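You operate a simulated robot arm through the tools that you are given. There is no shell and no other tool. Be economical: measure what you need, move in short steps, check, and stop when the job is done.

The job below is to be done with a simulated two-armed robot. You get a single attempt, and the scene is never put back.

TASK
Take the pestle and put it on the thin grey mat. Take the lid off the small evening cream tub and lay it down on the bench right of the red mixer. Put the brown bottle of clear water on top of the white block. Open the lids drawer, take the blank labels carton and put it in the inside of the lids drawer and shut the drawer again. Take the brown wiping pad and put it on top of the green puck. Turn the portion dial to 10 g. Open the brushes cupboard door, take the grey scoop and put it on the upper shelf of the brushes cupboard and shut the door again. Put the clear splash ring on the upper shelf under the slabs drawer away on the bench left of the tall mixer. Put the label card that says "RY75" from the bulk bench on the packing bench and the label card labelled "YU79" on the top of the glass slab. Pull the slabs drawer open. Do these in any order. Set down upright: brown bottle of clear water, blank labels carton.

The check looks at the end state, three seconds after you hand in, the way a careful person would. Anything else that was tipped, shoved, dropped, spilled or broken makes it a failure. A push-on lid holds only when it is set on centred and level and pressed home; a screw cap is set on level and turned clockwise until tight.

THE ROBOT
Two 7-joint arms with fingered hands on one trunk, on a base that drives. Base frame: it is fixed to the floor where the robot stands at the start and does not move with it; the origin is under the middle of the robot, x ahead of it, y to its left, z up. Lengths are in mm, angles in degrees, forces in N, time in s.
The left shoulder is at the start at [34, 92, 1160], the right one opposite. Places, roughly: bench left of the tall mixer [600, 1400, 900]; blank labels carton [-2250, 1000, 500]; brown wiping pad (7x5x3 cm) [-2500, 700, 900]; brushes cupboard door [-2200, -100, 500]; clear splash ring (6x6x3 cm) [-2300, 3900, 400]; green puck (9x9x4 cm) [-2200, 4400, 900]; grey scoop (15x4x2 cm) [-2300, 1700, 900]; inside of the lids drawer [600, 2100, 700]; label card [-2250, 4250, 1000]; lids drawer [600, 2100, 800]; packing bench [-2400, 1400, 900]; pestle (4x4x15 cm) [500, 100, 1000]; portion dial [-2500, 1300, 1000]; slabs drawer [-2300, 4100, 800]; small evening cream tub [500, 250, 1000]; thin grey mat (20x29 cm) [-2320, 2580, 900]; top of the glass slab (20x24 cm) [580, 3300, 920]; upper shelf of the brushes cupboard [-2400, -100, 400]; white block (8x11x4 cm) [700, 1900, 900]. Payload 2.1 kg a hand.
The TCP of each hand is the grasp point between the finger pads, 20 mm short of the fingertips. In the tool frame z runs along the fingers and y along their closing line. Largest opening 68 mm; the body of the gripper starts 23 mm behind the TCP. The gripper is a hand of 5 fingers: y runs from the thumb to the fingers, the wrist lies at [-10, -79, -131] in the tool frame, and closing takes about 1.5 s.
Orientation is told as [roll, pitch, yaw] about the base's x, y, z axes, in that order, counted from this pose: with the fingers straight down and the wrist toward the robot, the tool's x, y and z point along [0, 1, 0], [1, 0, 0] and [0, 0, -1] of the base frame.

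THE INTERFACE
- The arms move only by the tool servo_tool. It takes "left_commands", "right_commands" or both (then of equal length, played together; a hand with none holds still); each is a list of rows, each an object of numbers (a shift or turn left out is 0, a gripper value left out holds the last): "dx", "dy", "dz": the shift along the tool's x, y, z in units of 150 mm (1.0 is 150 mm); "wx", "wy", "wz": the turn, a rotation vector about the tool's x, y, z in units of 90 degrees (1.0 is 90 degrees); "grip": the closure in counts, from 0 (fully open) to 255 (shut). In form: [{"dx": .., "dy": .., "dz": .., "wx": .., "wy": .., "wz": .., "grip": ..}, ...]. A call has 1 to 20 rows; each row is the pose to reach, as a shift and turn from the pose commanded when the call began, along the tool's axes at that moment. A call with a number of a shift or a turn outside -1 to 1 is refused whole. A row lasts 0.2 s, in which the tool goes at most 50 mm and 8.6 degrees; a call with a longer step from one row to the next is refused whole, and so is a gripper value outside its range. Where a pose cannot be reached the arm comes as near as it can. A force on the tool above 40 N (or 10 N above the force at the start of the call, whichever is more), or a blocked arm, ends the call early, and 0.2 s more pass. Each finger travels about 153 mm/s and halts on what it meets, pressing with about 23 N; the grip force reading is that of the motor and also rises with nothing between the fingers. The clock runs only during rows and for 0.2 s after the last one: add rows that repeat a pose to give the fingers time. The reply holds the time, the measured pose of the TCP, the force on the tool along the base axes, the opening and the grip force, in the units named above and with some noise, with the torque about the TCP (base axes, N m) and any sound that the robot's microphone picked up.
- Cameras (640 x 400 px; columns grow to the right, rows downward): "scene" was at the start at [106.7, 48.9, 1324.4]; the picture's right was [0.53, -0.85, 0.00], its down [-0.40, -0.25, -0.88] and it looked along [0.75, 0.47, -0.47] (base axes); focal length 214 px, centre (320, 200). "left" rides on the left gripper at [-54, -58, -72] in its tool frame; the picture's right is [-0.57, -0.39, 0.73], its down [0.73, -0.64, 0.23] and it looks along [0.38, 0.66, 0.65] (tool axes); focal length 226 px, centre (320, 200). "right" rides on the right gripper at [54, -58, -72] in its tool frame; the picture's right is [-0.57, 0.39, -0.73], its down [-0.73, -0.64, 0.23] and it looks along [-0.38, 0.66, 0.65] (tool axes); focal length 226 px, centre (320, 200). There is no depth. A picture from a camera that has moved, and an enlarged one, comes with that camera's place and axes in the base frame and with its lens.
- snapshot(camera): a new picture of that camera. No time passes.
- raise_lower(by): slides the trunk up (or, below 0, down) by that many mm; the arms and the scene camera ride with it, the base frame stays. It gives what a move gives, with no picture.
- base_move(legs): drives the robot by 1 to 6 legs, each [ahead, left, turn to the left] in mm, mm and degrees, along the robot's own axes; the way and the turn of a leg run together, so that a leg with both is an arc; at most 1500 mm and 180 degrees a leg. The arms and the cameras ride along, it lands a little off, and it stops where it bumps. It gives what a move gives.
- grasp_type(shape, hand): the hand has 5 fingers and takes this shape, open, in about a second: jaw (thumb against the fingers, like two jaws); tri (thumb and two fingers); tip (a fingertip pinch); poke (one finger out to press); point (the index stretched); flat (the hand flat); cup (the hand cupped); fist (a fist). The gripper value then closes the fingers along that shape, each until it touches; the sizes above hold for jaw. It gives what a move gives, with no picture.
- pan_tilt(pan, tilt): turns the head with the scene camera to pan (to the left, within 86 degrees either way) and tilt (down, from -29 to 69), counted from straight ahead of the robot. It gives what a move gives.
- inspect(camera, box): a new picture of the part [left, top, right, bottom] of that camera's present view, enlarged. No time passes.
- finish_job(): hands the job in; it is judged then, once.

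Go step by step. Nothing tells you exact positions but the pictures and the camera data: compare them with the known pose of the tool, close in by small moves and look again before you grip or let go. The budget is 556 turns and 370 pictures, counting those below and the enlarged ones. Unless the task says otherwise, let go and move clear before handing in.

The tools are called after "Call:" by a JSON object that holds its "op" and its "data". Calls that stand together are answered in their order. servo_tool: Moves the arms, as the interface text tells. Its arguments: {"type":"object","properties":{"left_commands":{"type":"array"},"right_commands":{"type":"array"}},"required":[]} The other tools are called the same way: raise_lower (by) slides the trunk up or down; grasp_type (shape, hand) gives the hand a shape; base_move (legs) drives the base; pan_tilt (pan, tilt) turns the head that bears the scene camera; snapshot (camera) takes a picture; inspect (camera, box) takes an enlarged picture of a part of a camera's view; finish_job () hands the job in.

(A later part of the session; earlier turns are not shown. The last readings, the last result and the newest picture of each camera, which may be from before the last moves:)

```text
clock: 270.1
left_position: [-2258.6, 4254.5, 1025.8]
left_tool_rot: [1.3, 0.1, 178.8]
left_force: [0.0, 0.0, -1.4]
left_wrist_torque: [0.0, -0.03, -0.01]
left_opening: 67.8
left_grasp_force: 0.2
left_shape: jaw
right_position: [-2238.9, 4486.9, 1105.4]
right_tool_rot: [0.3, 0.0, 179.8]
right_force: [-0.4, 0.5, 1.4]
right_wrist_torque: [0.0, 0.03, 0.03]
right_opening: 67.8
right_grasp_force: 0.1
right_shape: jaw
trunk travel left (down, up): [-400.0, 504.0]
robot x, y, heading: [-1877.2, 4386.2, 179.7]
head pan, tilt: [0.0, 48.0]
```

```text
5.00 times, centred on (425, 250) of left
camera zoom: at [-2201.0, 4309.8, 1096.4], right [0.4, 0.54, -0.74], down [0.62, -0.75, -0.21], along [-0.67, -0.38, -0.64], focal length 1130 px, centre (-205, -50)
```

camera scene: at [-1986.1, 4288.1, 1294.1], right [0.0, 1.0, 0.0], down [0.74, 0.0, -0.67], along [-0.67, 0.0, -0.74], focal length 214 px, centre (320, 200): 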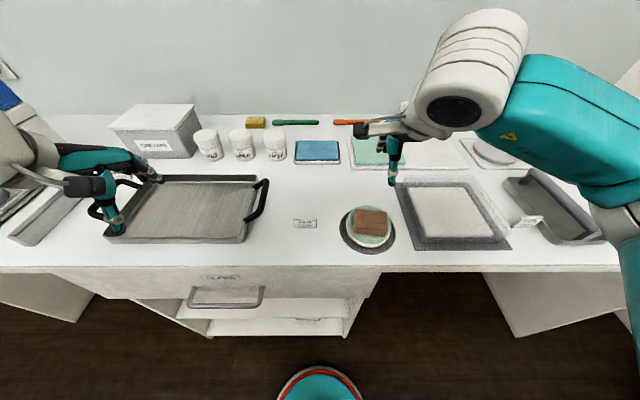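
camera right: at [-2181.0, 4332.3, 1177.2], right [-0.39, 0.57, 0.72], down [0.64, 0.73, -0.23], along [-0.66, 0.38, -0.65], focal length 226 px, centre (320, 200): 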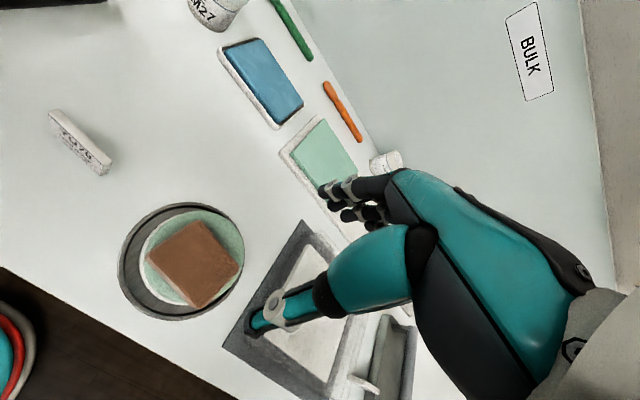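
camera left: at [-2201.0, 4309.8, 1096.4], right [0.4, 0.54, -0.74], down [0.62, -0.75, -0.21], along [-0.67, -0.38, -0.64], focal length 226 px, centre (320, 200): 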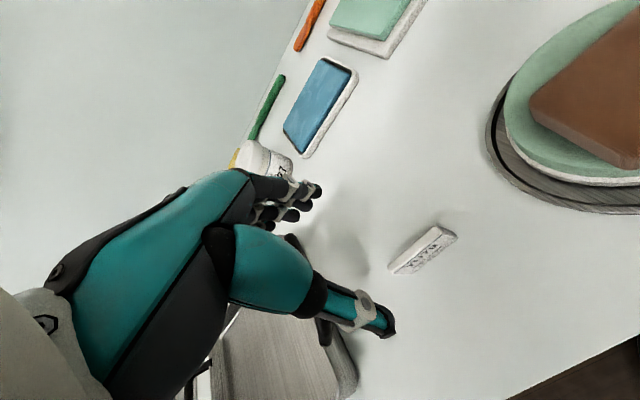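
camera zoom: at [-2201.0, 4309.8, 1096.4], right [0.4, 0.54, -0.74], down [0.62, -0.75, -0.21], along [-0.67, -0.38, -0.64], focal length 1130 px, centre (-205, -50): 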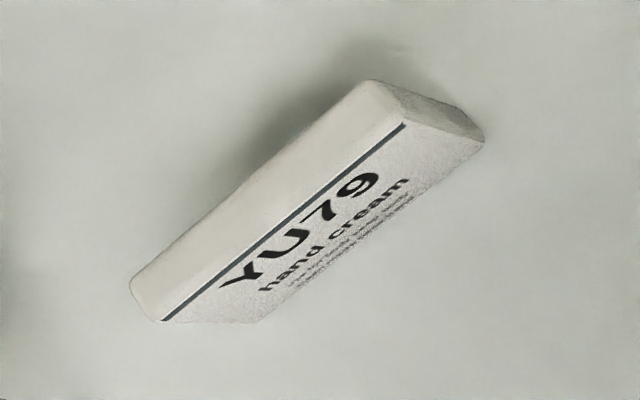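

The card is an upright plate about 10 mm thick; the hand is centred over it. Lowering and gripping.

Call:
{"op": "servo_tool", "data": {"left_commands": [{"dx": -0.02, "dy": 0.02, "dz": 0.25}, {"dx": -0.02, "dy": 0.02, "dz": 0.5}, {"dx": -0.02, "dy": 0.02, "dz": 0.62}, {"dx": -0.02, "dy": 0.02, "dz": 0.67}, {"dx": -0.02, "dy": 0.02, "dz": 0.67, "grip": 100}, {"dx": -0.02, "dy": 0.02, "dz": 0.67, "grip": 180}, {"dx": -0.02, "dy": 0.02, "dz": 0.67, "grip": 255}, {"dx": -0.02, "dy": 0.02, "dz": 0.67, "grip": 255}, {"dx": -0.02, "dy": 0.02, "dz": 0.67, "grip": 255}, {"dx": -0.02, "dy": 0.02, "dz": 0.67, "grip": 255}, {"dx": -0.02, "dy": 0.02, "dz": 0.67, "grip": 255}, {"dx": -0.02, "dy": 0.02, "dz": 0.4, "grip": 255}, {"dx": -0.02, "dy": 0.02, "dz": 0.1, "grip": 255}, {"dx": -0.02, "dy": 0.02, "dz": -0.2, "grip": 255}, {"dx": -0.02, "dy": 0.02, "dz": -0.3, "grip": 255}]}}

Call:
{"op": "snapshot", "data": {"camera": "left"}}

```text
clock: 273.4
left_position: [-2261.6, 4257.7, 1071.5]
left_tool_rot: [1.1, 0.0, 178.8]
left_force: [0.4, -0.4, -0.4]
left_wrist_torque: [0.02, -0.04, -0.01]
left_opening: 0.1
left_grasp_force: 23.2
left_shape: jaw
right_position: [-2238.9, 4487.6, 1105.0]
right_tool_rot: [0.2, 0.1, 179.8]
right_force: [-0.1, 0.7, -0.3]
right_wrist_torque: [0.02, -0.01, -0.01]
right_opening: 67.7
right_grasp_force: 0.1
right_shape: jaw
trunk travel left (down, up): [-400.0, 504.0]
robot x, y, heading: [-1875.4, 4386.9, 179.8]
head pan, tilt: [0.0, 48.0]
```

```text
268 pictures are left
camera left: at [-2203.3, 4313.7, 1142.4], right [0.4, 0.54, -0.74], down [0.62, -0.75, -0.22], along [-0.67, -0.38, -0.64], focal length 226 px, centre (320, 200)
```

left: 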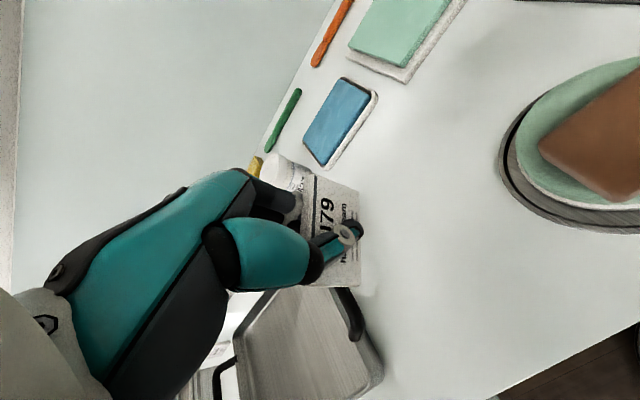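

YU79 is in the left hand. Moving right so the right hand is over the RY75 card.

Call:
{"op": "base_move", "data": {"legs": [[0, -250, 0]]}}

Call:
{"op": "snapshot", "data": {"camera": "right"}}

Call:
{"op": "snapshot", "data": {"camera": "scene"}}

```text
clock: 275.2
left_position: [-2259.7, 4510.1, 1069.9]
left_tool_rot: [1.2, 0.0, 178.9]
left_force: [0.8, -0.2, -0.2]
left_wrist_torque: [-0.03, 0.0, 0.02]
left_opening: 0.0
left_grasp_force: 22.7
left_shape: jaw
right_position: [-2239.1, 4737.7, 1104.8]
right_tool_rot: [0.2, 0.0, 179.8]
right_force: [0.4, -0.4, -0.3]
right_wrist_torque: [0.03, -0.01, -0.01]
right_opening: 67.5
right_grasp_force: 0.0
right_shape: jaw
trunk travel left (down, up): [-400.0, 504.0]
robot x, y, heading: [-1876.6, 4638.5, 179.9]
head pan, tilt: [0.0, 48.0]
```

```text
267 pictures are left
camera right: at [-2180.6, 4682.8, 1176.8], right [-0.39, 0.57, 0.72], down [0.64, 0.73, -0.23], along [-0.66, 0.38, -0.65], focal length 226 px, centre (320, 200)
```

right: 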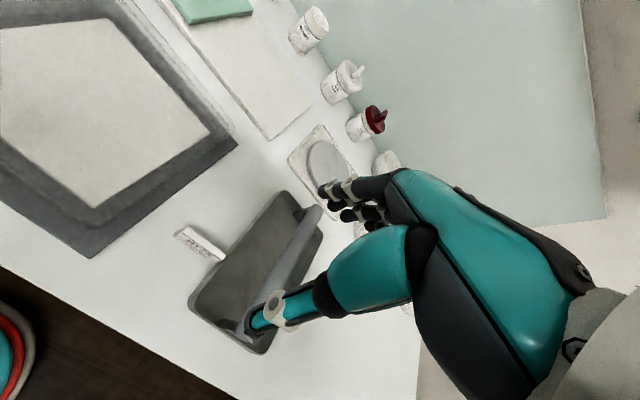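

```text
266 pictures are left
camera scene: at [-1985.4, 4639.0, 1294.1], right [0.0, 1.0, 0.0], down [0.74, 0.0, -0.67], along [-0.67, 0.0, -0.74], focal length 214 px, centre (320, 200)
```

scene: 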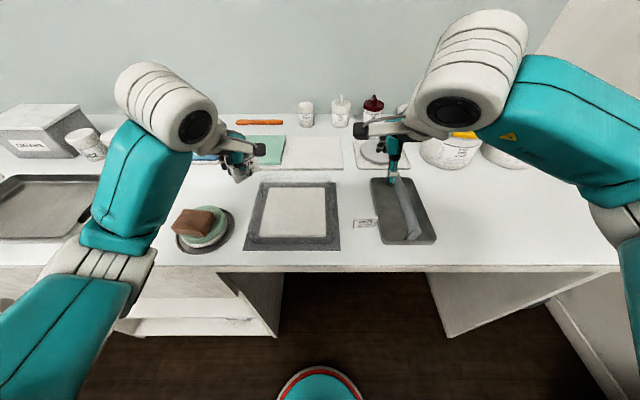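

RY75 stands at about (-2262,4734), with a pan just right of it. I'll grip it slightly left of centre and not too deep. First a closer look from above.

Call:
{"op": "servo_tool", "data": {"right_commands": [{"dx": 0.1, "dy": 0.15, "dz": 0.25}, {"dx": 0.1, "dy": 0.15, "dz": 0.55}, {"dx": 0.1, "dy": 0.15, "dz": 0.6}]}}

Call:
{"op": "snapshot", "data": {"camera": "right"}}

```text
clock: 276.0
left_position: [-2259.8, 4509.4, 1069.9]
left_tool_rot: [0.9, 0.1, 179.0]
left_force: [-0.5, -0.4, -0.5]
left_wrist_torque: [-0.02, 0.05, -0.01]
left_opening: 0.1
left_grasp_force: 22.6
left_shape: jaw
right_position: [-2261.7, 4720.5, 1014.8]
right_tool_rot: [0.3, 0.0, 179.9]
right_force: [0.2, -0.5, -0.1]
right_wrist_torque: [0.0, -0.01, 0.01]
right_opening: 67.8
right_grasp_force: 0.1
right_shape: jaw
trunk travel left (down, up): [-400.0, 504.0]
robot x, y, heading: [-1876.0, 4640.2, 179.8]
head pan, tilt: [0.0, 48.0]
```

```text
265 pictures are left
camera right: at [-2203.2, 4667.1, 1086.8], right [-0.39, 0.57, 0.72], down [0.64, 0.73, -0.23], along [-0.66, 0.38, -0.65], focal length 226 px, centre (320, 200)
```

right: 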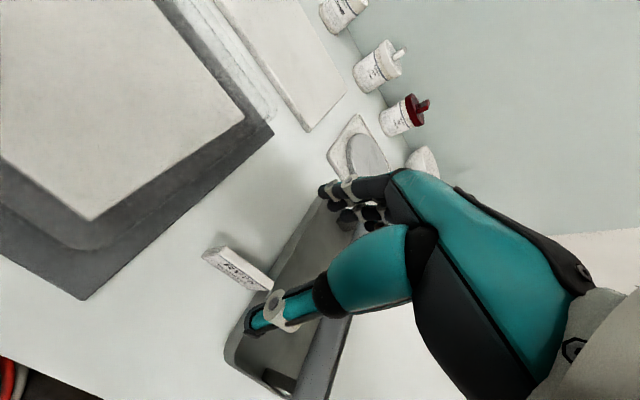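

Call:
{"op": "servo_tool", "data": {"right_commands": [{"dy": -0.02, "dz": 0.25}, {"dy": -0.02, "dz": 0.45}, {"dy": -0.02, "dz": 0.54}, {"dy": -0.02, "dz": 0.54}]}}

Call:
{"op": "snapshot", "data": {"camera": "right"}}

```text
clock: 277.0
left_position: [-2259.6, 4509.8, 1070.6]
left_tool_rot: [1.2, 0.0, 178.9]
left_force: [1.0, -0.1, -0.8]
left_wrist_torque: [0.0, 0.0, -0.02]
left_opening: 0.0
left_grasp_force: 22.3
left_shape: jaw
right_position: [-2258.5, 4722.3, 932.9]
right_tool_rot: [0.3, 0.0, 179.8]
right_force: [-0.7, 0.2, -0.2]
right_wrist_torque: [0.0, -0.01, -0.02]
right_opening: 67.9
right_grasp_force: 0.0
right_shape: jaw
trunk travel left (down, up): [-400.0, 504.0]
robot x, y, heading: [-1875.0, 4637.4, 180.0]
head pan, tilt: [0.0, 48.0]
```

```text
264 pictures are left
camera right: at [-2200.0, 4666.8, 1005.1], right [-0.39, 0.57, 0.72], down [0.64, 0.73, -0.23], along [-0.66, 0.38, -0.65], focal length 226 px, centre (320, 200)
```

right: 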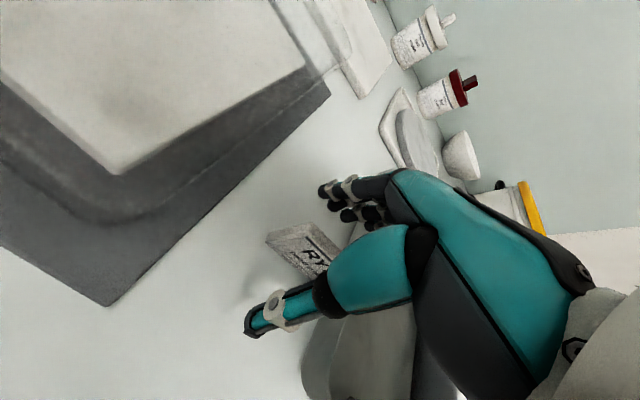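

Call:
{"op": "servo_tool", "data": {"right_commands": [{"dz": 0.03}, {"dz": 0.03, "grip": 100}, {"dz": 0.03, "grip": 180}, {"dz": 0.03, "grip": 255}, {"dz": 0.03, "grip": 255}, {"dz": 0.03, "grip": 255}, {"dz": 0.03, "grip": 255}, {"dz": 0.03, "grip": 255}, {"dz": -0.2, "grip": 255}, {"dz": -0.5, "grip": 255}, {"dz": -0.8, "grip": 255}, {"dz": -1.0, "grip": 255}, {"dz": -1.0, "grip": 255}]}}

Call:
{"op": "snapshot", "data": {"camera": "right"}}

```text
clock: 279.8
left_position: [-2260.6, 4509.1, 1070.1]
left_tool_rot: [1.1, -0.1, 178.9]
left_force: [0.2, -0.9, 0.2]
left_wrist_torque: [0.0, 0.0, 0.01]
left_opening: 0.2
left_grasp_force: 23.3
left_shape: jaw
right_position: [-2257.4, 4723.6, 1083.1]
right_tool_rot: [0.2, 0.0, 179.8]
right_force: [0.6, 0.1, 0.6]
right_wrist_torque: [0.0, -0.03, -0.02]
right_opening: 0.0
right_grasp_force: 23.0
right_shape: jaw
trunk travel left (down, up): [-400.0, 504.0]
robot x, y, heading: [-1877.1, 4636.0, 179.8]
head pan, tilt: [0.0, 48.0]
```

```text
263 pictures are left
camera right: at [-2200.3, 4667.9, 1156.5], right [-0.39, 0.57, 0.72], down [0.64, 0.73, -0.23], along [-0.66, 0.38, -0.65], focal length 226 px, centre (320, 200)
```

right: 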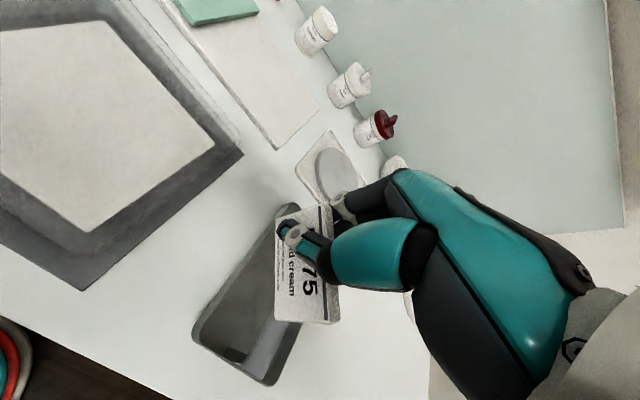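

Both cards are held. Driving to the packing bench.

Call:
{"op": "base_move", "data": {"legs": [[-260, 0, 0], [0, 1500, 0], [0, 1480, 0]]}}

Call:
{"op": "snapshot", "data": {"camera": "scene"}}

```text
clock: 295.6
left_position: [-2018.7, 1544.3, 1071.9]
left_tool_rot: [1.1, -0.1, 178.1]
left_force: [-0.7, 0.0, 0.5]
left_wrist_torque: [0.02, 0.02, 0.05]
left_opening: 0.0
left_grasp_force: 22.8
left_shape: jaw
right_position: [-2015.6, 1757.8, 1084.1]
right_tool_rot: [0.3, 0.0, 179.2]
right_force: [0.1, 0.4, 0.0]
right_wrist_torque: [-0.01, 0.0, -0.02]
right_opening: 0.1
right_grasp_force: 22.0
right_shape: jaw
trunk travel left (down, up): [-400.0, 504.0]
robot x, y, heading: [-1632.0, 1665.9, 179.2]
head pan, tilt: [0.0, 48.0]
```

```text
262 pictures are left
camera scene: at [-1743.1, 1670.5, 1294.1], right [0.01, 1.0, 0.0], down [0.74, -0.01, -0.67], along [-0.67, 0.01, -0.74], focal length 214 px, centre (320, 200)
```

scene: 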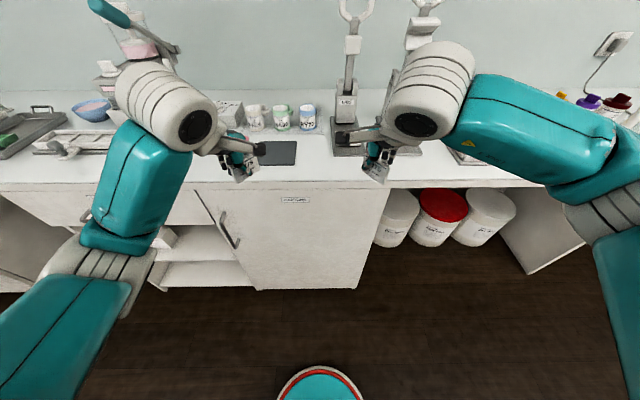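

Call:
{"op": "inspect", "data": {"camera": "scene", "box": [200, 110, 440, 230]}}

Call:
{"op": "inspect", "data": {"camera": "right", "box": [240, 170, 400, 340]}}

```text
2.67 times, centred on (320, 170) of scene
camera zoom: at [-1743.1, 1670.5, 1294.1], right [0.01, 1.0, 0.0], down [0.74, -0.01, -0.67], along [-0.67, 0.01, -0.74], focal length 572 px, centre (320, 280)
```

zoom: 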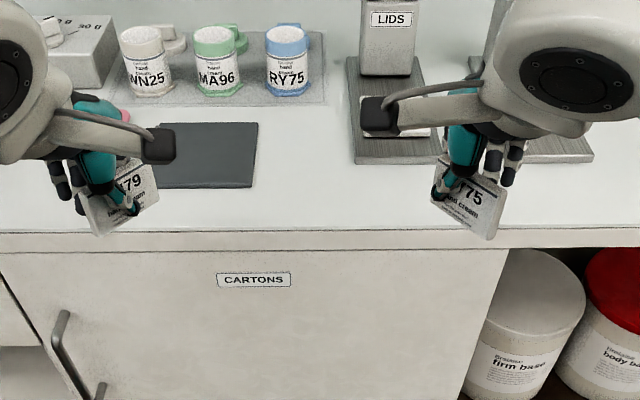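

```text
2.35 times, centred on (320, 255) of right
camera zoom: at [-1957.7, 1702.1, 1156.0], right [-0.38, 0.58, 0.72], down [0.65, 0.72, -0.23], along [-0.66, 0.38, -0.65], focal length 532 px, centre (320, 71)
```

zoom: 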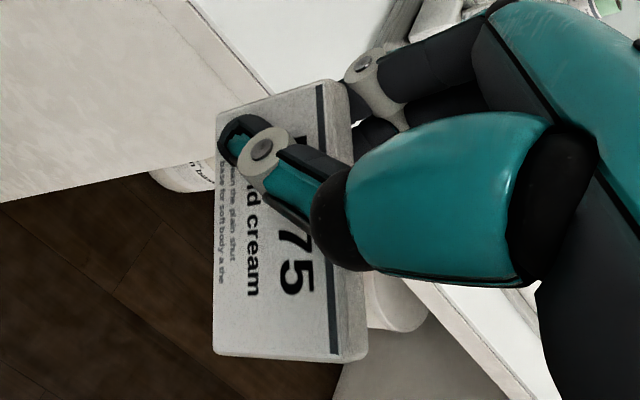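

The RY75 card has swung about 40° in the grip (right end down). I'll counter-rotate the hand about its closing axis and check.

Call:
{"op": "servo_tool", "data": {"right_commands": [{"wy": -0.09}, {"wy": -0.18}, {"wy": -0.27}, {"wy": -0.36}, {"wy": -0.44}, {"wy": -0.44}]}}

Call:
{"op": "inspect", "data": {"camera": "scene", "box": [200, 110, 440, 230]}}

```text
clock: 297.0
left_position: [-2019.3, 1543.6, 1070.4]
left_tool_rot: [1.2, 0.0, 178.2]
left_force: [0.0, 0.1, -0.6]
left_wrist_torque: [0.0, -0.06, 0.02]
left_opening: 0.0
left_grasp_force: 22.8
left_shape: jaw
right_position: [-2016.7, 1757.7, 1083.7]
right_tool_rot: [-39.4, 0.0, 179.1]
right_force: [-0.6, -0.1, -0.7]
right_wrist_torque: [-0.03, -0.01, -0.01]
right_opening: 0.0
right_grasp_force: 23.3
right_shape: jaw
trunk travel left (down, up): [-400.0, 504.0]
robot x, y, heading: [-1635.7, 1666.4, 179.4]
head pan, tilt: [0.0, 48.0]
```

```text
2.67 times, centred on (320, 170) of scene
camera zoom: at [-1743.1, 1670.4, 1294.1], right [0.01, 1.0, 0.0], down [0.74, -0.01, -0.67], along [-0.67, 0.01, -0.74], focal length 572 px, centre (320, 280)
```

zoom: 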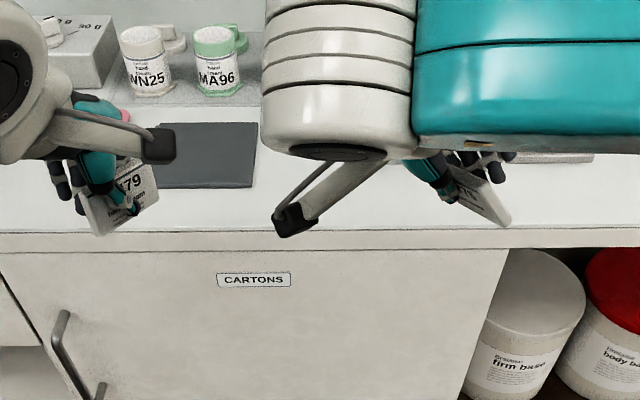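

Wrong direction; turning the other way.

Call:
{"op": "servo_tool", "data": {"right_commands": [{"wy": 0.09}, {"wy": 0.18}, {"wy": 0.27}, {"wy": 0.36}, {"wy": 0.45}, {"wy": 0.54}, {"wy": 0.63}, {"wy": 0.72}, {"wy": 0.8}, {"wy": 0.8}]}}

Call:
{"op": "inspect", "data": {"camera": "scene", "box": [200, 110, 440, 230]}}

Call:
{"op": "snapshot", "data": {"camera": "right"}}

```text
clock: 299.2
left_position: [-2019.3, 1544.1, 1071.7]
left_tool_rot: [1.1, 0.0, 178.2]
left_force: [-0.7, -0.1, 0.3]
left_wrist_torque: [-0.01, -0.03, 0.03]
left_opening: 0.1
left_grasp_force: 22.7
left_shape: jaw
right_position: [-2014.5, 1757.7, 1084.5]
right_tool_rot: [32.8, 0.0, 179.3]
right_force: [-0.3, 1.0, 0.1]
right_wrist_torque: [-0.03, -0.01, -0.01]
right_opening: 0.0
right_grasp_force: 22.7
right_shape: jaw
trunk travel left (down, up): [-400.0, 504.0]
robot x, y, heading: [-1634.5, 1668.2, 179.3]
head pan, tilt: [0.0, 48.0]
```

```text
2.67 times, centred on (320, 170) of scene
camera zoom: at [-1743.1, 1670.6, 1294.1], right [0.01, 1.0, 0.0], down [0.74, -0.01, -0.67], along [-0.67, 0.01, -0.74], focal length 572 px, centre (320, 280)
```

zoom: 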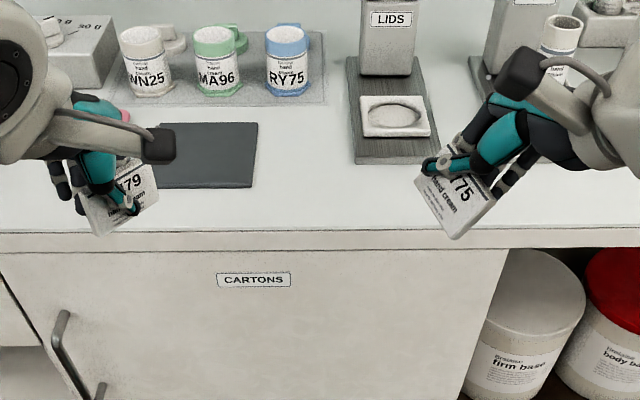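

```text
257 pictures are left
camera right: at [-1956.8, 1749.7, 1173.7], right [-0.37, 0.88, 0.31], down [0.65, 0.48, -0.59], along [-0.66, -0.02, -0.75], focal length 226 px, centre (320, 200)
```

right: 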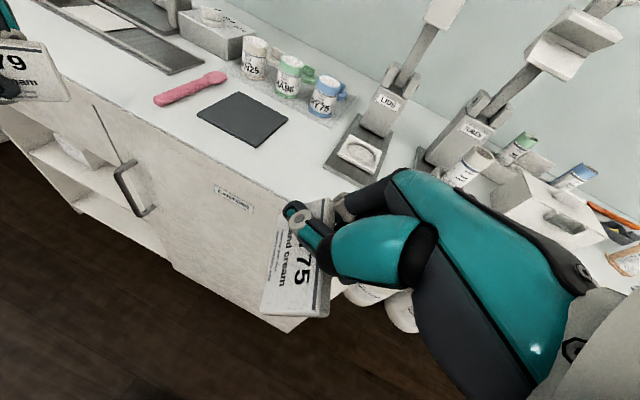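

The card has actually swung in yaw inside the grip with one end slightly raised. I'll apply the computed correction and look again.

Call:
{"op": "servo_tool", "data": {"right_commands": [{"wy": -0.08, "wx": -0.03}, {"wy": -0.15, "wx": -0.09}, {"wy": -0.214, "wx": -0.15}, {"wy": -0.214, "wx": -0.21}, {"wy": -0.214, "wx": -0.26}, {"wy": -0.214, "wx": -0.26}]}}

Call:
{"op": "inspect", "data": {"camera": "scene", "box": [320, 120, 440, 210]}}

Call:
{"op": "inspect", "data": {"camera": "left", "box": [400, 0, 640, 200]}}

```text
clock: 300.6
left_position: [-2019.8, 1543.5, 1071.2]
left_tool_rot: [1.1, 0.0, 178.1]
left_force: [0.5, 0.9, -1.1]
left_wrist_torque: [0.01, -0.04, 0.01]
left_opening: 0.1
left_grasp_force: 22.8
left_shape: jaw
right_position: [-2016.6, 1756.8, 1083.5]
right_tool_rot: [14.9, -21.4, 169.6]
right_force: [-0.3, -0.4, -0.3]
right_wrist_torque: [0.0, 0.0, -0.03]
right_opening: 0.1
right_grasp_force: 22.8
right_shape: jaw
trunk travel left (down, up): [-400.0, 504.0]
robot x, y, heading: [-1636.0, 1670.6, 179.1]
head pan, tilt: [0.0, 48.0]
```

```text
4.44 times, centred on (380, 165) of scene
camera zoom: at [-1743.1, 1670.5, 1294.1], right [0.01, 1.0, 0.0], down [0.74, -0.01, -0.67], along [-0.67, 0.01, -0.74], focal length 953 px, centre (53, 356)
```

zoom: 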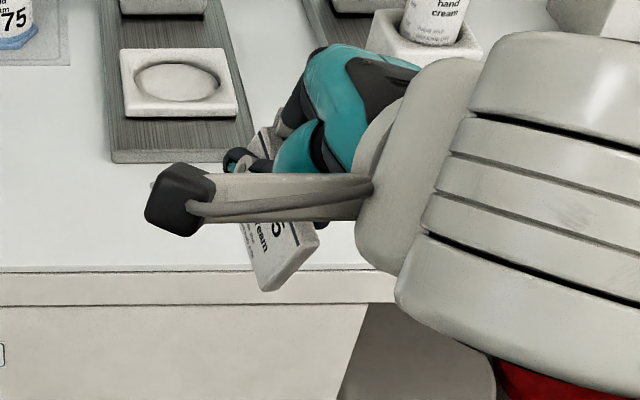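

```text
2.00 times, centred on (520, 100) of left
camera zoom: at [-1961.4, 1598.4, 1141.9], right [0.4, 0.54, -0.74], down [0.62, -0.76, -0.22], along [-0.68, -0.37, -0.64], focal length 452 px, centre (-80, 400)
```

zoom: 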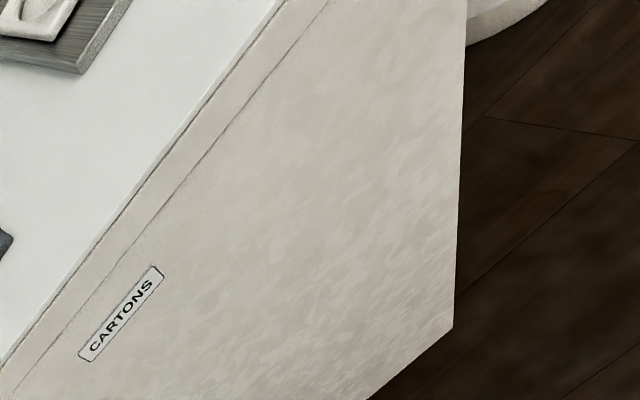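

I'll return the hand to vertical and simply set the card down on the free bench spot right of the black slab (where the scoop was).

Call:
{"op": "servo_tool", "data": {"right_commands": [{"wy": 0.05, "wx": 0.06}, {"wy": 0.1, "wx": 0.12}, {"wy": 0.15, "wx": 0.18}, {"wy": 0.214, "wx": 0.24}, {"wy": 0.214, "wx": 0.26}]}}

Call:
{"op": "servo_tool", "data": {"right_commands": [{"wy": -0.09}, {"wy": -0.18}, {"wy": -0.27}, {"wy": -0.365}, {"wy": -0.365}]}}

Call:
{"op": "base_move", "data": {"legs": [[0, 107, 0], [245, 0, 0.7]]}}

Call:
{"op": "snapshot", "data": {"camera": "right"}}

Call:
{"op": "snapshot", "data": {"camera": "scene"}}

```text
clock: 301.8
left_position: [-2020.4, 1543.8, 1069.7]
left_tool_rot: [1.1, 0.0, 178.3]
left_force: [0.1, -0.2, 0.0]
left_wrist_torque: [0.03, 0.01, 0.01]
left_opening: 0.0
left_grasp_force: 22.9
left_shape: jaw
right_position: [-2015.1, 1757.3, 1084.9]
right_tool_rot: [32.7, 0.2, 179.3]
right_force: [0.2, 0.6, 1.0]
right_wrist_torque: [-0.03, -0.03, 0.01]
right_opening: 0.3
right_grasp_force: 22.8
right_shape: jaw
trunk travel left (down, up): [-400.0, 504.0]
robot x, y, heading: [-1629.0, 1669.0, 179.5]
head pan, tilt: [0.0, 48.0]
```

```text
clock: 303.0
left_position: [-2020.1, 1543.0, 1070.2]
left_tool_rot: [1.2, 0.0, 178.2]
left_force: [0.5, 0.5, 0.4]
left_wrist_torque: [-0.03, 0.04, -0.02]
left_opening: 0.0
left_grasp_force: 23.0
left_shape: jaw
right_position: [-2015.0, 1757.6, 1084.5]
right_tool_rot: [-0.4, 0.0, 179.1]
right_force: [-0.8, 1.0, -0.6]
right_wrist_torque: [-0.01, 0.02, -0.02]
right_opening: 0.2
right_grasp_force: 22.8
right_shape: jaw
trunk travel left (down, up): [-400.0, 504.0]
robot x, y, heading: [-1633.3, 1665.0, 179.3]
head pan, tilt: [0.0, 48.0]
```

```text
clock: 305.5
left_position: [-2262.6, 1435.1, 1070.5]
left_tool_rot: [1.1, 0.1, 178.9]
left_force: [-0.4, -0.2, -0.3]
left_wrist_torque: [0.0, 0.02, 0.0]
left_opening: 0.0
left_grasp_force: 23.1
left_shape: jaw
right_position: [-2261.0, 1647.6, 1083.8]
right_tool_rot: [-0.2, 0.1, 179.7]
right_force: [-0.2, 0.8, 0.0]
right_wrist_torque: [0.01, -0.02, -0.03]
right_opening: 0.1
right_grasp_force: 23.0
right_shape: jaw
trunk travel left (down, up): [-400.0, 504.0]
robot x, y, heading: [-1876.9, 1561.7, 180.1]
head pan, tilt: [0.0, 48.0]
```

```text
254 pictures are left
camera right: at [-2202.3, 1592.2, 1155.8], right [-0.39, 0.57, 0.73], down [0.64, 0.73, -0.23], along [-0.66, 0.38, -0.65], focal length 226 px, centre (320, 200)
```

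right: 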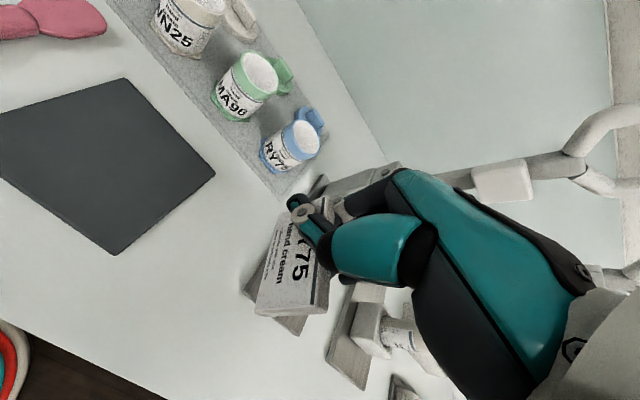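

```text
253 pictures are left
camera scene: at [-1987.6, 1563.8, 1294.1], right [0.0, 1.0, 0.0], down [0.74, 0.0, -0.67], along [-0.67, 0.0, -0.74], focal length 214 px, centre (320, 200)
```

scene: 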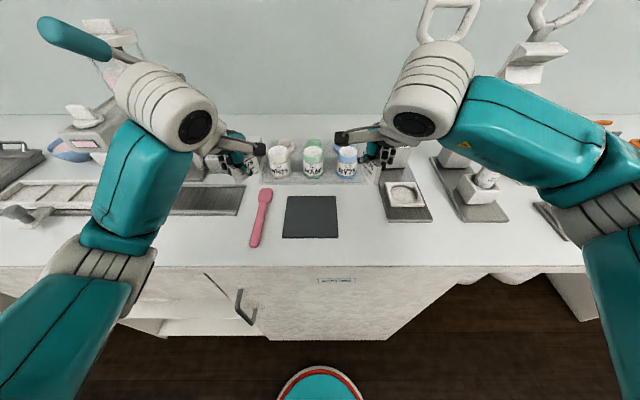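

Lowering the card to the bench.

Call:
{"op": "servo_tool", "data": {"right_commands": [{"dz": 0.3}, {"dz": 0.6}, {"dz": 0.8}, {"dz": 0.86}, {"dz": 0.86}]}}

Call:
{"op": "snapshot", "data": {"camera": "right"}}

Call:
{"op": "inspect", "data": {"camera": "scene", "box": [290, 150, 450, 270]}}

```text
clock: 306.7
left_position: [-2260.9, 1433.8, 1071.2]
left_tool_rot: [1.2, 0.0, 178.9]
left_force: [0.4, 0.6, -0.2]
left_wrist_torque: [-0.03, 0.03, 0.0]
left_opening: 0.0
left_grasp_force: 22.9
left_shape: jaw
right_position: [-2261.5, 1649.0, 955.1]
right_tool_rot: [-0.3, 0.0, 179.8]
right_force: [-0.1, 0.2, 0.0]
right_wrist_torque: [-0.03, -0.01, -0.02]
right_opening: 0.1
right_grasp_force: 22.7
right_shape: jaw
trunk travel left (down, up): [-400.0, 504.0]
robot x, y, heading: [-1880.7, 1561.2, 179.8]
head pan, tilt: [0.0, 48.0]
```

```text
252 pictures are left
camera right: at [-2202.1, 1592.5, 1026.8], right [-0.39, 0.56, 0.73], down [0.64, 0.73, -0.23], along [-0.66, 0.38, -0.65], focal length 226 px, centre (320, 200)
```

right: 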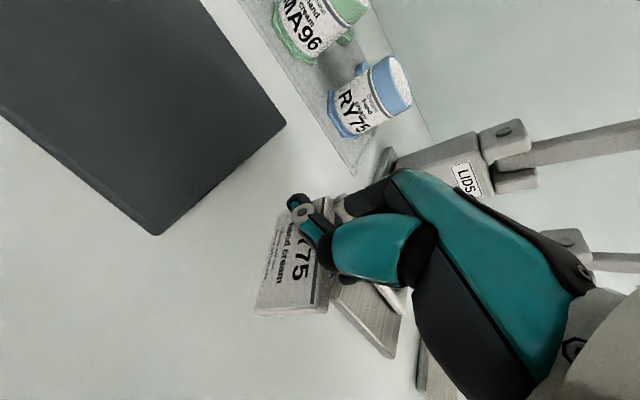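

```text
3.33 times, centred on (370, 210) of scene
camera zoom: at [-1987.3, 1563.8, 1294.1], right [0.0, 1.0, 0.0], down [0.74, 0.0, -0.67], along [-0.67, 0.0, -0.74], focal length 715 px, centre (153, 167)
```

zoom: 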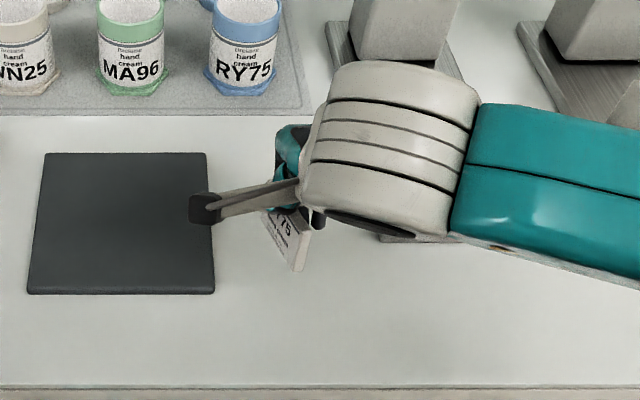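

Call:
{"op": "servo_tool", "data": {"right_commands": [{"dx": 0.1}, {"dx": 0.1, "dz": 0.04}, {"dx": 0.1, "dz": 0.08}, {"dx": 0.1, "dz": 0.12}, {"dx": 0.1, "dz": 0.15}, {"dx": 0.1, "dz": 0.18}, {"dx": 0.1, "dz": 0.2}, {"dx": 0.1, "dz": 0.2}]}}

Call:
{"op": "snapshot", "data": {"camera": "right"}}

```text
clock: 308.5
left_position: [-2261.2, 1434.2, 1071.4]
left_tool_rot: [1.1, -0.1, 178.9]
left_force: [0.5, -0.1, -0.4]
left_wrist_torque: [-0.03, -0.01, -0.04]
left_opening: 0.2
left_grasp_force: 22.9
left_shape: jaw
right_position: [-2261.9, 1632.5, 926.0]
right_tool_rot: [-0.1, -0.1, 179.9]
right_force: [0.3, -0.1, 7.6]
right_wrist_torque: [-0.04, 0.1, 0.0]
right_opening: 0.4
right_grasp_force: 22.1
right_shape: jaw
trunk travel left (down, up): [-400.0, 504.0]
robot x, y, heading: [-1880.2, 1561.7, 180.0]
head pan, tilt: [0.0, 48.0]
```

```text
250 pictures are left
camera right: at [-2201.9, 1577.7, 997.6], right [-0.38, 0.57, 0.73], down [0.64, 0.73, -0.23], along [-0.66, 0.38, -0.64], focal length 226 px, centre (320, 200)
```

right: 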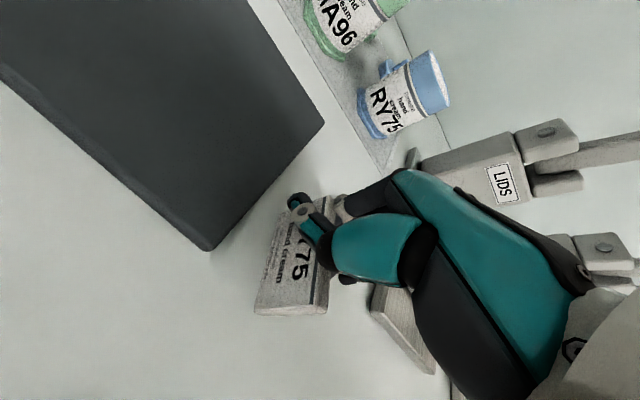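

Contact. Releasing gently.

Call:
{"op": "servo_tool", "data": {"right_commands": [{"grip": 220}, {"grip": 190}, {"grip": 160}, {"grip": 130}, {"grip": 100}, {"grip": 60}, {"grip": 0}, {"grip": 0}, {"grip": 0}]}}

Call:
{"op": "servo_tool", "data": {"right_commands": [{"dz": -0.05}, {"dz": -0.2}, {"dz": -0.5}, {"dz": -0.8}, {"dz": -1.0}]}}

Call:
{"op": "snapshot", "data": {"camera": "right"}}

```text
clock: 310.5
left_position: [-2262.1, 1433.7, 1071.1]
left_tool_rot: [1.1, 0.0, 178.8]
left_force: [-0.6, 0.3, -0.4]
left_wrist_torque: [0.01, -0.02, 0.0]
left_opening: 0.0
left_grasp_force: 23.1
left_shape: jaw
right_position: [-2262.0, 1633.9, 925.5]
right_tool_rot: [-0.3, 0.0, 179.9]
right_force: [-0.7, -0.2, -0.7]
right_wrist_torque: [-0.01, 0.01, 0.02]
right_opening: 67.8
right_grasp_force: 0.0
right_shape: jaw
trunk travel left (down, up): [-400.0, 504.0]
robot x, y, heading: [-1879.6, 1564.7, 179.7]
head pan, tilt: [0.0, 48.0]
```

```text
clock: 311.7
left_position: [-2262.9, 1434.3, 1070.6]
left_tool_rot: [1.1, 0.0, 178.8]
left_force: [0.4, -0.1, 0.2]
left_wrist_torque: [-0.01, -0.03, 0.0]
left_opening: 0.0
left_grasp_force: 22.9
left_shape: jaw
right_position: [-2261.5, 1631.6, 1074.4]
right_tool_rot: [-0.2, 0.1, 179.8]
right_force: [-0.4, 0.3, -0.4]
right_wrist_torque: [0.01, 0.0, 0.0]
right_opening: 67.9
right_grasp_force: 0.0
right_shape: jaw
trunk travel left (down, up): [-400.0, 504.0]
robot x, y, heading: [-1877.5, 1562.8, 179.6]
head pan, tilt: [0.0, 48.0]
```

```text
249 pictures are left
camera right: at [-2202.6, 1576.5, 1146.5], right [-0.39, 0.56, 0.73], down [0.64, 0.73, -0.23], along [-0.66, 0.38, -0.65], focal length 226 px, centre (320, 200)
```

right: 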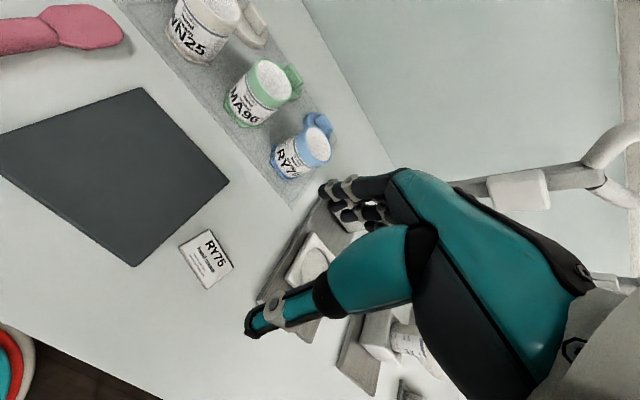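

RY75 is on the packing bench. Now the dial with the right hand: back off, turn the right hand 45°, retract the left, and go to y≈1248.

Call:
{"op": "base_move", "data": {"legs": [[-150, 0, 0], [0, 312, 0]]}}

Call:
{"op": "servo_tool", "data": {"right_commands": [{"wz": -0.09, "dz": -0.1}, {"wz": -0.18, "dz": -0.2}, {"wz": -0.27, "dz": -0.3}, {"wz": -0.36, "dz": -0.3}, {"wz": -0.45, "dz": -0.3}, {"wz": -0.5, "dz": -0.3}, {"wz": -0.5, "dz": -0.3}], "left_commands": [{"dy": -0.2}, {"dy": -0.4}, {"dy": -0.6}, {"dy": -0.8}, {"dy": -0.8, "dz": -0.3}, {"dy": -0.8, "dz": -0.5}, {"dy": -0.8, "dz": -0.5}]}}

Call:
{"op": "snapshot", "data": {"camera": "scene"}}

```text
clock: 314.8
left_position: [-2112.1, 1123.6, 1070.8]
left_tool_rot: [1.2, 0.0, 178.9]
left_force: [-0.3, 0.0, 0.8]
left_wrist_torque: [-0.03, -0.01, 0.05]
left_opening: 0.0
left_grasp_force: 23.7
left_shape: jaw
right_position: [-2110.9, 1320.4, 1074.8]
right_tool_rot: [-0.2, 0.0, 179.8]
right_force: [0.3, -0.2, -0.6]
right_wrist_torque: [0.0, -0.02, 0.01]
right_opening: 67.8
right_grasp_force: 0.0
right_shape: jaw
trunk travel left (down, up): [-400.0, 504.0]
robot x, y, heading: [-1732.1, 1255.6, 180.1]
head pan, tilt: [0.0, 48.0]
```

```text
clock: 316.4
left_position: [-1992.2, 1121.9, 1144.4]
left_tool_rot: [1.1, -0.2, 178.9]
left_force: [0.5, 1.0, 0.2]
left_wrist_torque: [0.01, -0.03, -0.02]
left_opening: 0.0
left_grasp_force: 22.8
left_shape: jaw
left hand out of reach, approached as far as the arm can: row 4, 5
right_position: [-2112.0, 1320.9, 1120.0]
right_tool_rot: [-0.2, 0.2, -135.0]
right_force: [-0.3, -0.5, 1.0]
right_wrist_torque: [-0.01, 0.01, -0.03]
right_opening: 67.9
right_grasp_force: 0.1
right_shape: jaw
trunk travel left (down, up): [-400.0, 504.0]
robot x, y, heading: [-1730.7, 1253.4, 179.6]
head pan, tilt: [0.0, 48.0]
```

```text
248 pictures are left
camera scene: at [-1837.7, 1252.9, 1294.1], right [0.0, 1.0, 0.0], down [0.74, 0.0, -0.67], along [-0.67, 0.0, -0.74], focal length 214 px, centre (320, 200)
```

scene: 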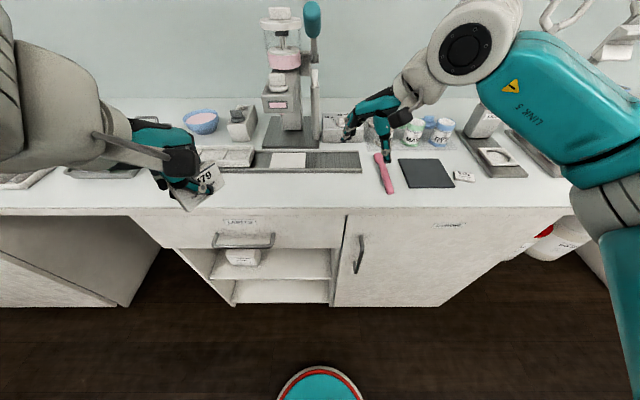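

Call:
{"op": "base_move", "data": {"legs": [[225, 0, 0]]}}

Call:
{"op": "snapshot", "data": {"camera": "right"}}

Call:
{"op": "snapshot", "data": {"camera": "scene"}}

```text
clock: 318.1
left_position: [-2219.9, 1122.0, 1145.3]
left_tool_rot: [1.1, 0.0, 178.8]
left_force: [-0.3, -0.7, -0.5]
left_wrist_torque: [0.0, 0.03, -0.01]
left_opening: 0.0
left_grasp_force: 22.3
left_shape: jaw
right_position: [-2338.3, 1321.8, 1118.1]
right_tool_rot: [-0.1, 0.2, -135.2]
right_force: [0.1, 0.0, -0.1]
right_wrist_torque: [-0.02, 0.02, 0.0]
right_opening: 68.0
right_grasp_force: 0.0
right_shape: jaw
trunk travel left (down, up): [-400.0, 504.0]
robot x, y, heading: [-1954.3, 1252.5, 180.1]
head pan, tilt: [0.0, 48.0]
```

```text
247 pictures are left
camera right: at [-2257.6, 1322.9, 1191.3], right [-0.67, 0.13, 0.73], down [-0.06, 0.97, -0.23], along [-0.74, -0.2, -0.65], focal length 226 px, centre (320, 200)
```

right: 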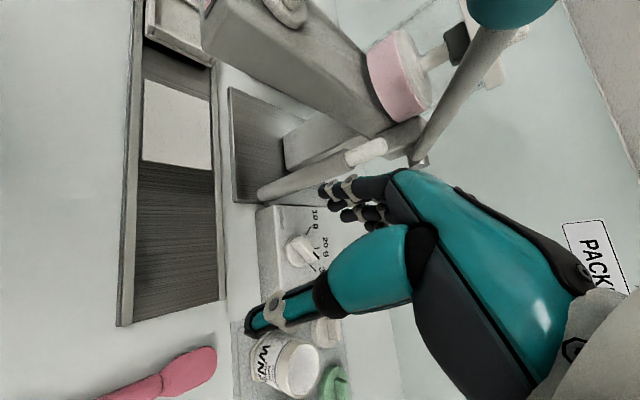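

```text
246 pictures are left
camera scene: at [-2063.9, 1253.3, 1294.1], right [0.0, 1.0, 0.0], down [0.74, 0.0, -0.67], along [-0.67, 0.0, -0.74], focal length 214 px, centre (320, 200)
```

scene: 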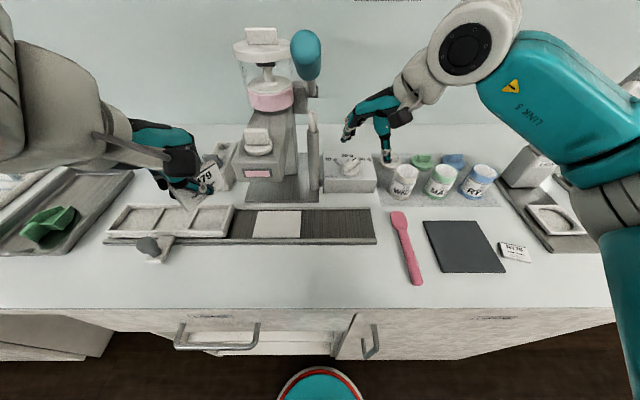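

Call:
{"op": "inspect", "data": {"camera": "scene", "box": [310, 140, 390, 200]}}

Call:
{"op": "inspect", "data": {"camera": "right", "box": [240, 180, 350, 300]}}

```text
6.67 times, centred on (350, 170) of scene
camera zoom: at [-2063.9, 1253.3, 1294.1], right [0.0, 1.0, 0.0], down [0.74, 0.0, -0.67], along [-0.67, 0.0, -0.74], focal length 1430 px, centre (120, 400)
```

zoom: 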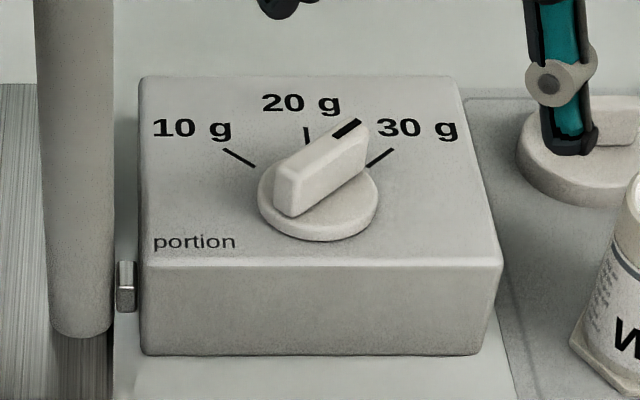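

```text
3.33 times, centred on (295, 240) of right
camera zoom: at [-2257.6, 1322.9, 1191.3], right [-0.67, 0.13, 0.73], down [-0.06, 0.97, -0.23], along [-0.74, -0.2, -0.65], focal length 754 px, centre (403, 67)
```

zoom: 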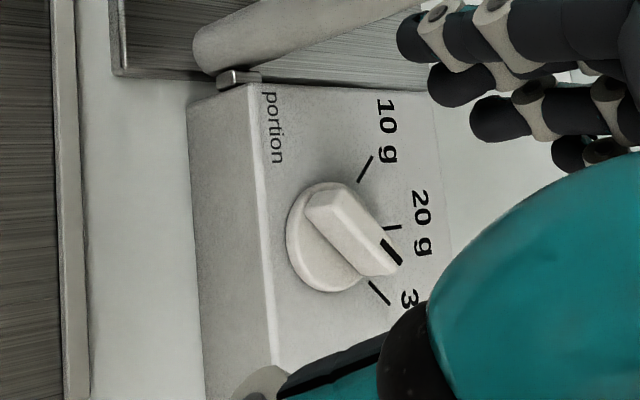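

The pointer sits just short of 30 g and must turn about 84° counter-clockwise to the 10 g tick. The bar's centre is at (-2453,1324), top z≈986. Moving over and lowering around it.

Call:
{"op": "servo_tool", "data": {"right_commands": [{"dx": -0.19, "dy": 0.18}, {"dx": -0.38, "dy": 0.36}, {"dx": -0.556, "dy": 0.533}, {"dx": -0.556, "dy": 0.533, "dz": 0.25}, {"dx": -0.556, "dy": 0.533, "dz": 0.5}, {"dx": -0.556, "dy": 0.533, "dz": 0.6}, {"dx": -0.556, "dy": 0.533, "dz": 0.6}]}}

Call:
{"op": "snapshot", "data": {"camera": "right"}}

Call:
{"op": "inspect", "data": {"camera": "scene", "box": [270, 100, 430, 220]}}

```text
clock: 319.7
left_position: [-2218.4, 1122.7, 1144.8]
left_tool_rot: [1.2, 0.0, 178.9]
left_force: [0.3, -0.2, 0.1]
left_wrist_torque: [-0.01, 0.0, 0.03]
left_opening: 0.1
left_grasp_force: 23.2
left_shape: jaw
right_position: [-2361.7, 1332.5, 1036.1]
right_tool_rot: [-0.1, 0.1, -135.3]
right_force: [-0.4, 0.0, -0.1]
right_wrist_torque: [0.03, 0.03, -0.01]
right_opening: 68.0
right_grasp_force: 0.1
right_shape: jaw
right hand out of reach, approached as far as the arm can: row 1, 2, 3, 4, 5, 6, 7
trunk travel left (down, up): [-400.0, 504.0]
robot x, y, heading: [-1955.0, 1247.7, 179.7]
head pan, tilt: [0.0, 48.0]
```

```text
243 pictures are left
camera right: at [-2280.3, 1333.8, 1107.8], right [-0.67, 0.13, 0.73], down [-0.06, 0.97, -0.23], along [-0.74, -0.2, -0.65], focal length 226 px, centre (320, 200)
```

right: 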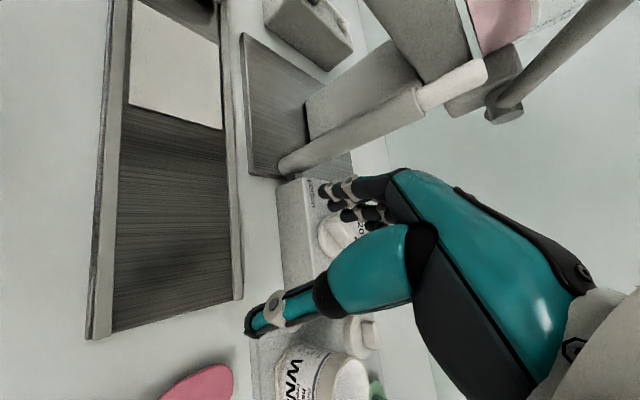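

```text
3.33 times, centred on (350, 160) of scene
camera zoom: at [-2063.3, 1253.9, 1294.1], right [0.0, 1.0, 0.0], down [0.74, 0.0, -0.67], along [-0.67, 0.0, -0.74], focal length 715 px, centre (220, 333)
```

zoom: 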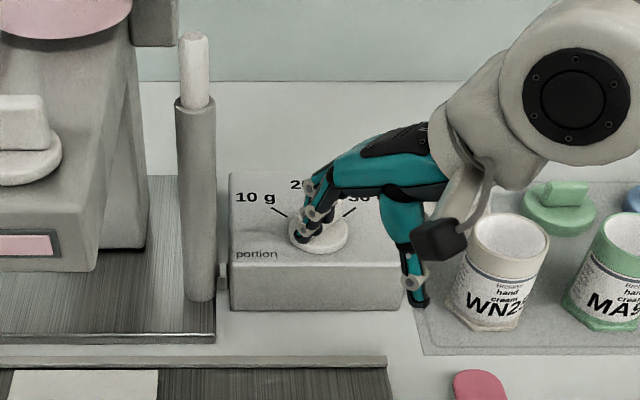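

At yaw 45° the arm can't reach that deep. With straight yaw it can, so I'll instead push the knob's pointer end around with a single extended finger. Raising the hand, turning it straight and taking the poke shape.

Call:
{"op": "servo_tool", "data": {"right_commands": [{"dz": -0.3}, {"dz": -0.5}, {"dz": -0.5, "wz": 0.09}, {"dz": -0.5, "wz": 0.18}, {"dz": -0.5, "wz": 0.27}, {"dz": -0.5, "wz": 0.36}, {"dz": -0.5, "wz": 0.45}, {"dz": -0.5, "wz": 0.5}, {"dz": -0.5, "wz": 0.5}]}}

Call:
{"op": "grasp_type", "data": {"shape": "poke", "hand": "right"}}

Call:
{"op": "snapshot", "data": {"camera": "right"}}

Call:
{"op": "inspect", "data": {"camera": "scene", "box": [270, 80, 430, 200]}}

```text
clock: 321.7
left_position: [-2219.0, 1123.6, 1144.9]
left_tool_rot: [1.1, -0.1, 179.0]
left_force: [0.4, 0.9, -0.1]
left_wrist_torque: [-0.03, 0.02, -0.02]
left_opening: 0.0
left_grasp_force: 23.2
left_shape: jaw
right_position: [-2360.9, 1331.9, 1110.9]
right_tool_rot: [-0.2, 0.0, 179.7]
right_force: [0.5, 0.4, 0.2]
right_wrist_torque: [0.0, -0.01, 0.03]
right_opening: 67.7
right_grasp_force: 0.0
right_shape: jaw
right hand out of reach, approached as far as the arm can: row 1, 2
trunk travel left (down, up): [-400.0, 504.0]
robot x, y, heading: [-1957.8, 1253.2, 179.7]
head pan, tilt: [0.0, 48.0]
```

```text
clock: 322.6
left_position: [-2218.1, 1122.3, 1145.3]
left_tool_rot: [1.1, -0.1, 179.0]
left_force: [0.1, -0.2, 0.9]
left_wrist_torque: [0.01, 0.01, 0.0]
left_opening: 0.2
left_grasp_force: 23.4
left_shape: jaw
right_position: [-2359.7, 1331.9, 1111.2]
right_tool_rot: [-0.2, 0.0, 179.7]
right_force: [-0.8, 0.1, -0.4]
right_wrist_torque: [-0.02, 0.01, -0.01]
right_opening: 0.0
right_grasp_force: 0.0
right_shape: poke
trunk travel left (down, up): [-400.0, 504.0]
robot x, y, heading: [-1951.6, 1253.8, 179.5]
head pan, tilt: [0.0, 48.0]
```

```text
241 pictures are left
camera right: at [-2301.9, 1275.9, 1183.0], right [-0.39, 0.57, 0.73], down [0.64, 0.73, -0.23], along [-0.66, 0.38, -0.65], focal length 226 px, centre (320, 200)
```

right: 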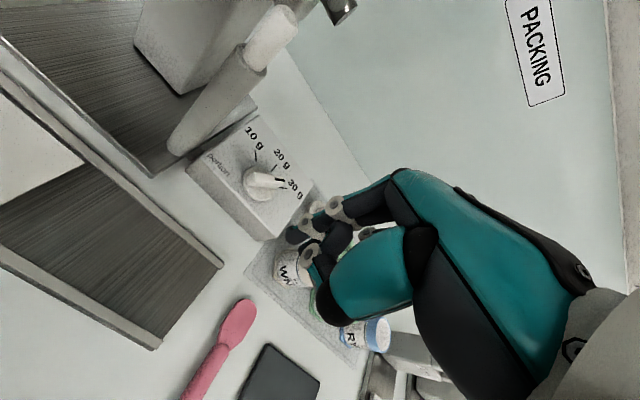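

```text
3.33 times, centred on (350, 140) of scene
camera zoom: at [-2063.6, 1253.3, 1294.1], right [0.0, 1.0, 0.0], down [0.74, 0.0, -0.67], along [-0.67, 0.0, -0.74], focal length 715 px, centre (220, 400)
```

zoom: 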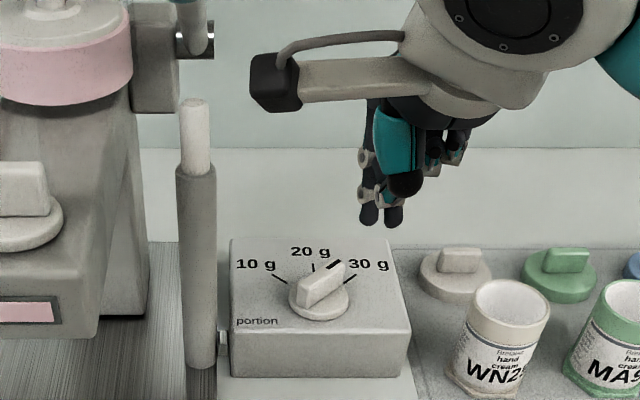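

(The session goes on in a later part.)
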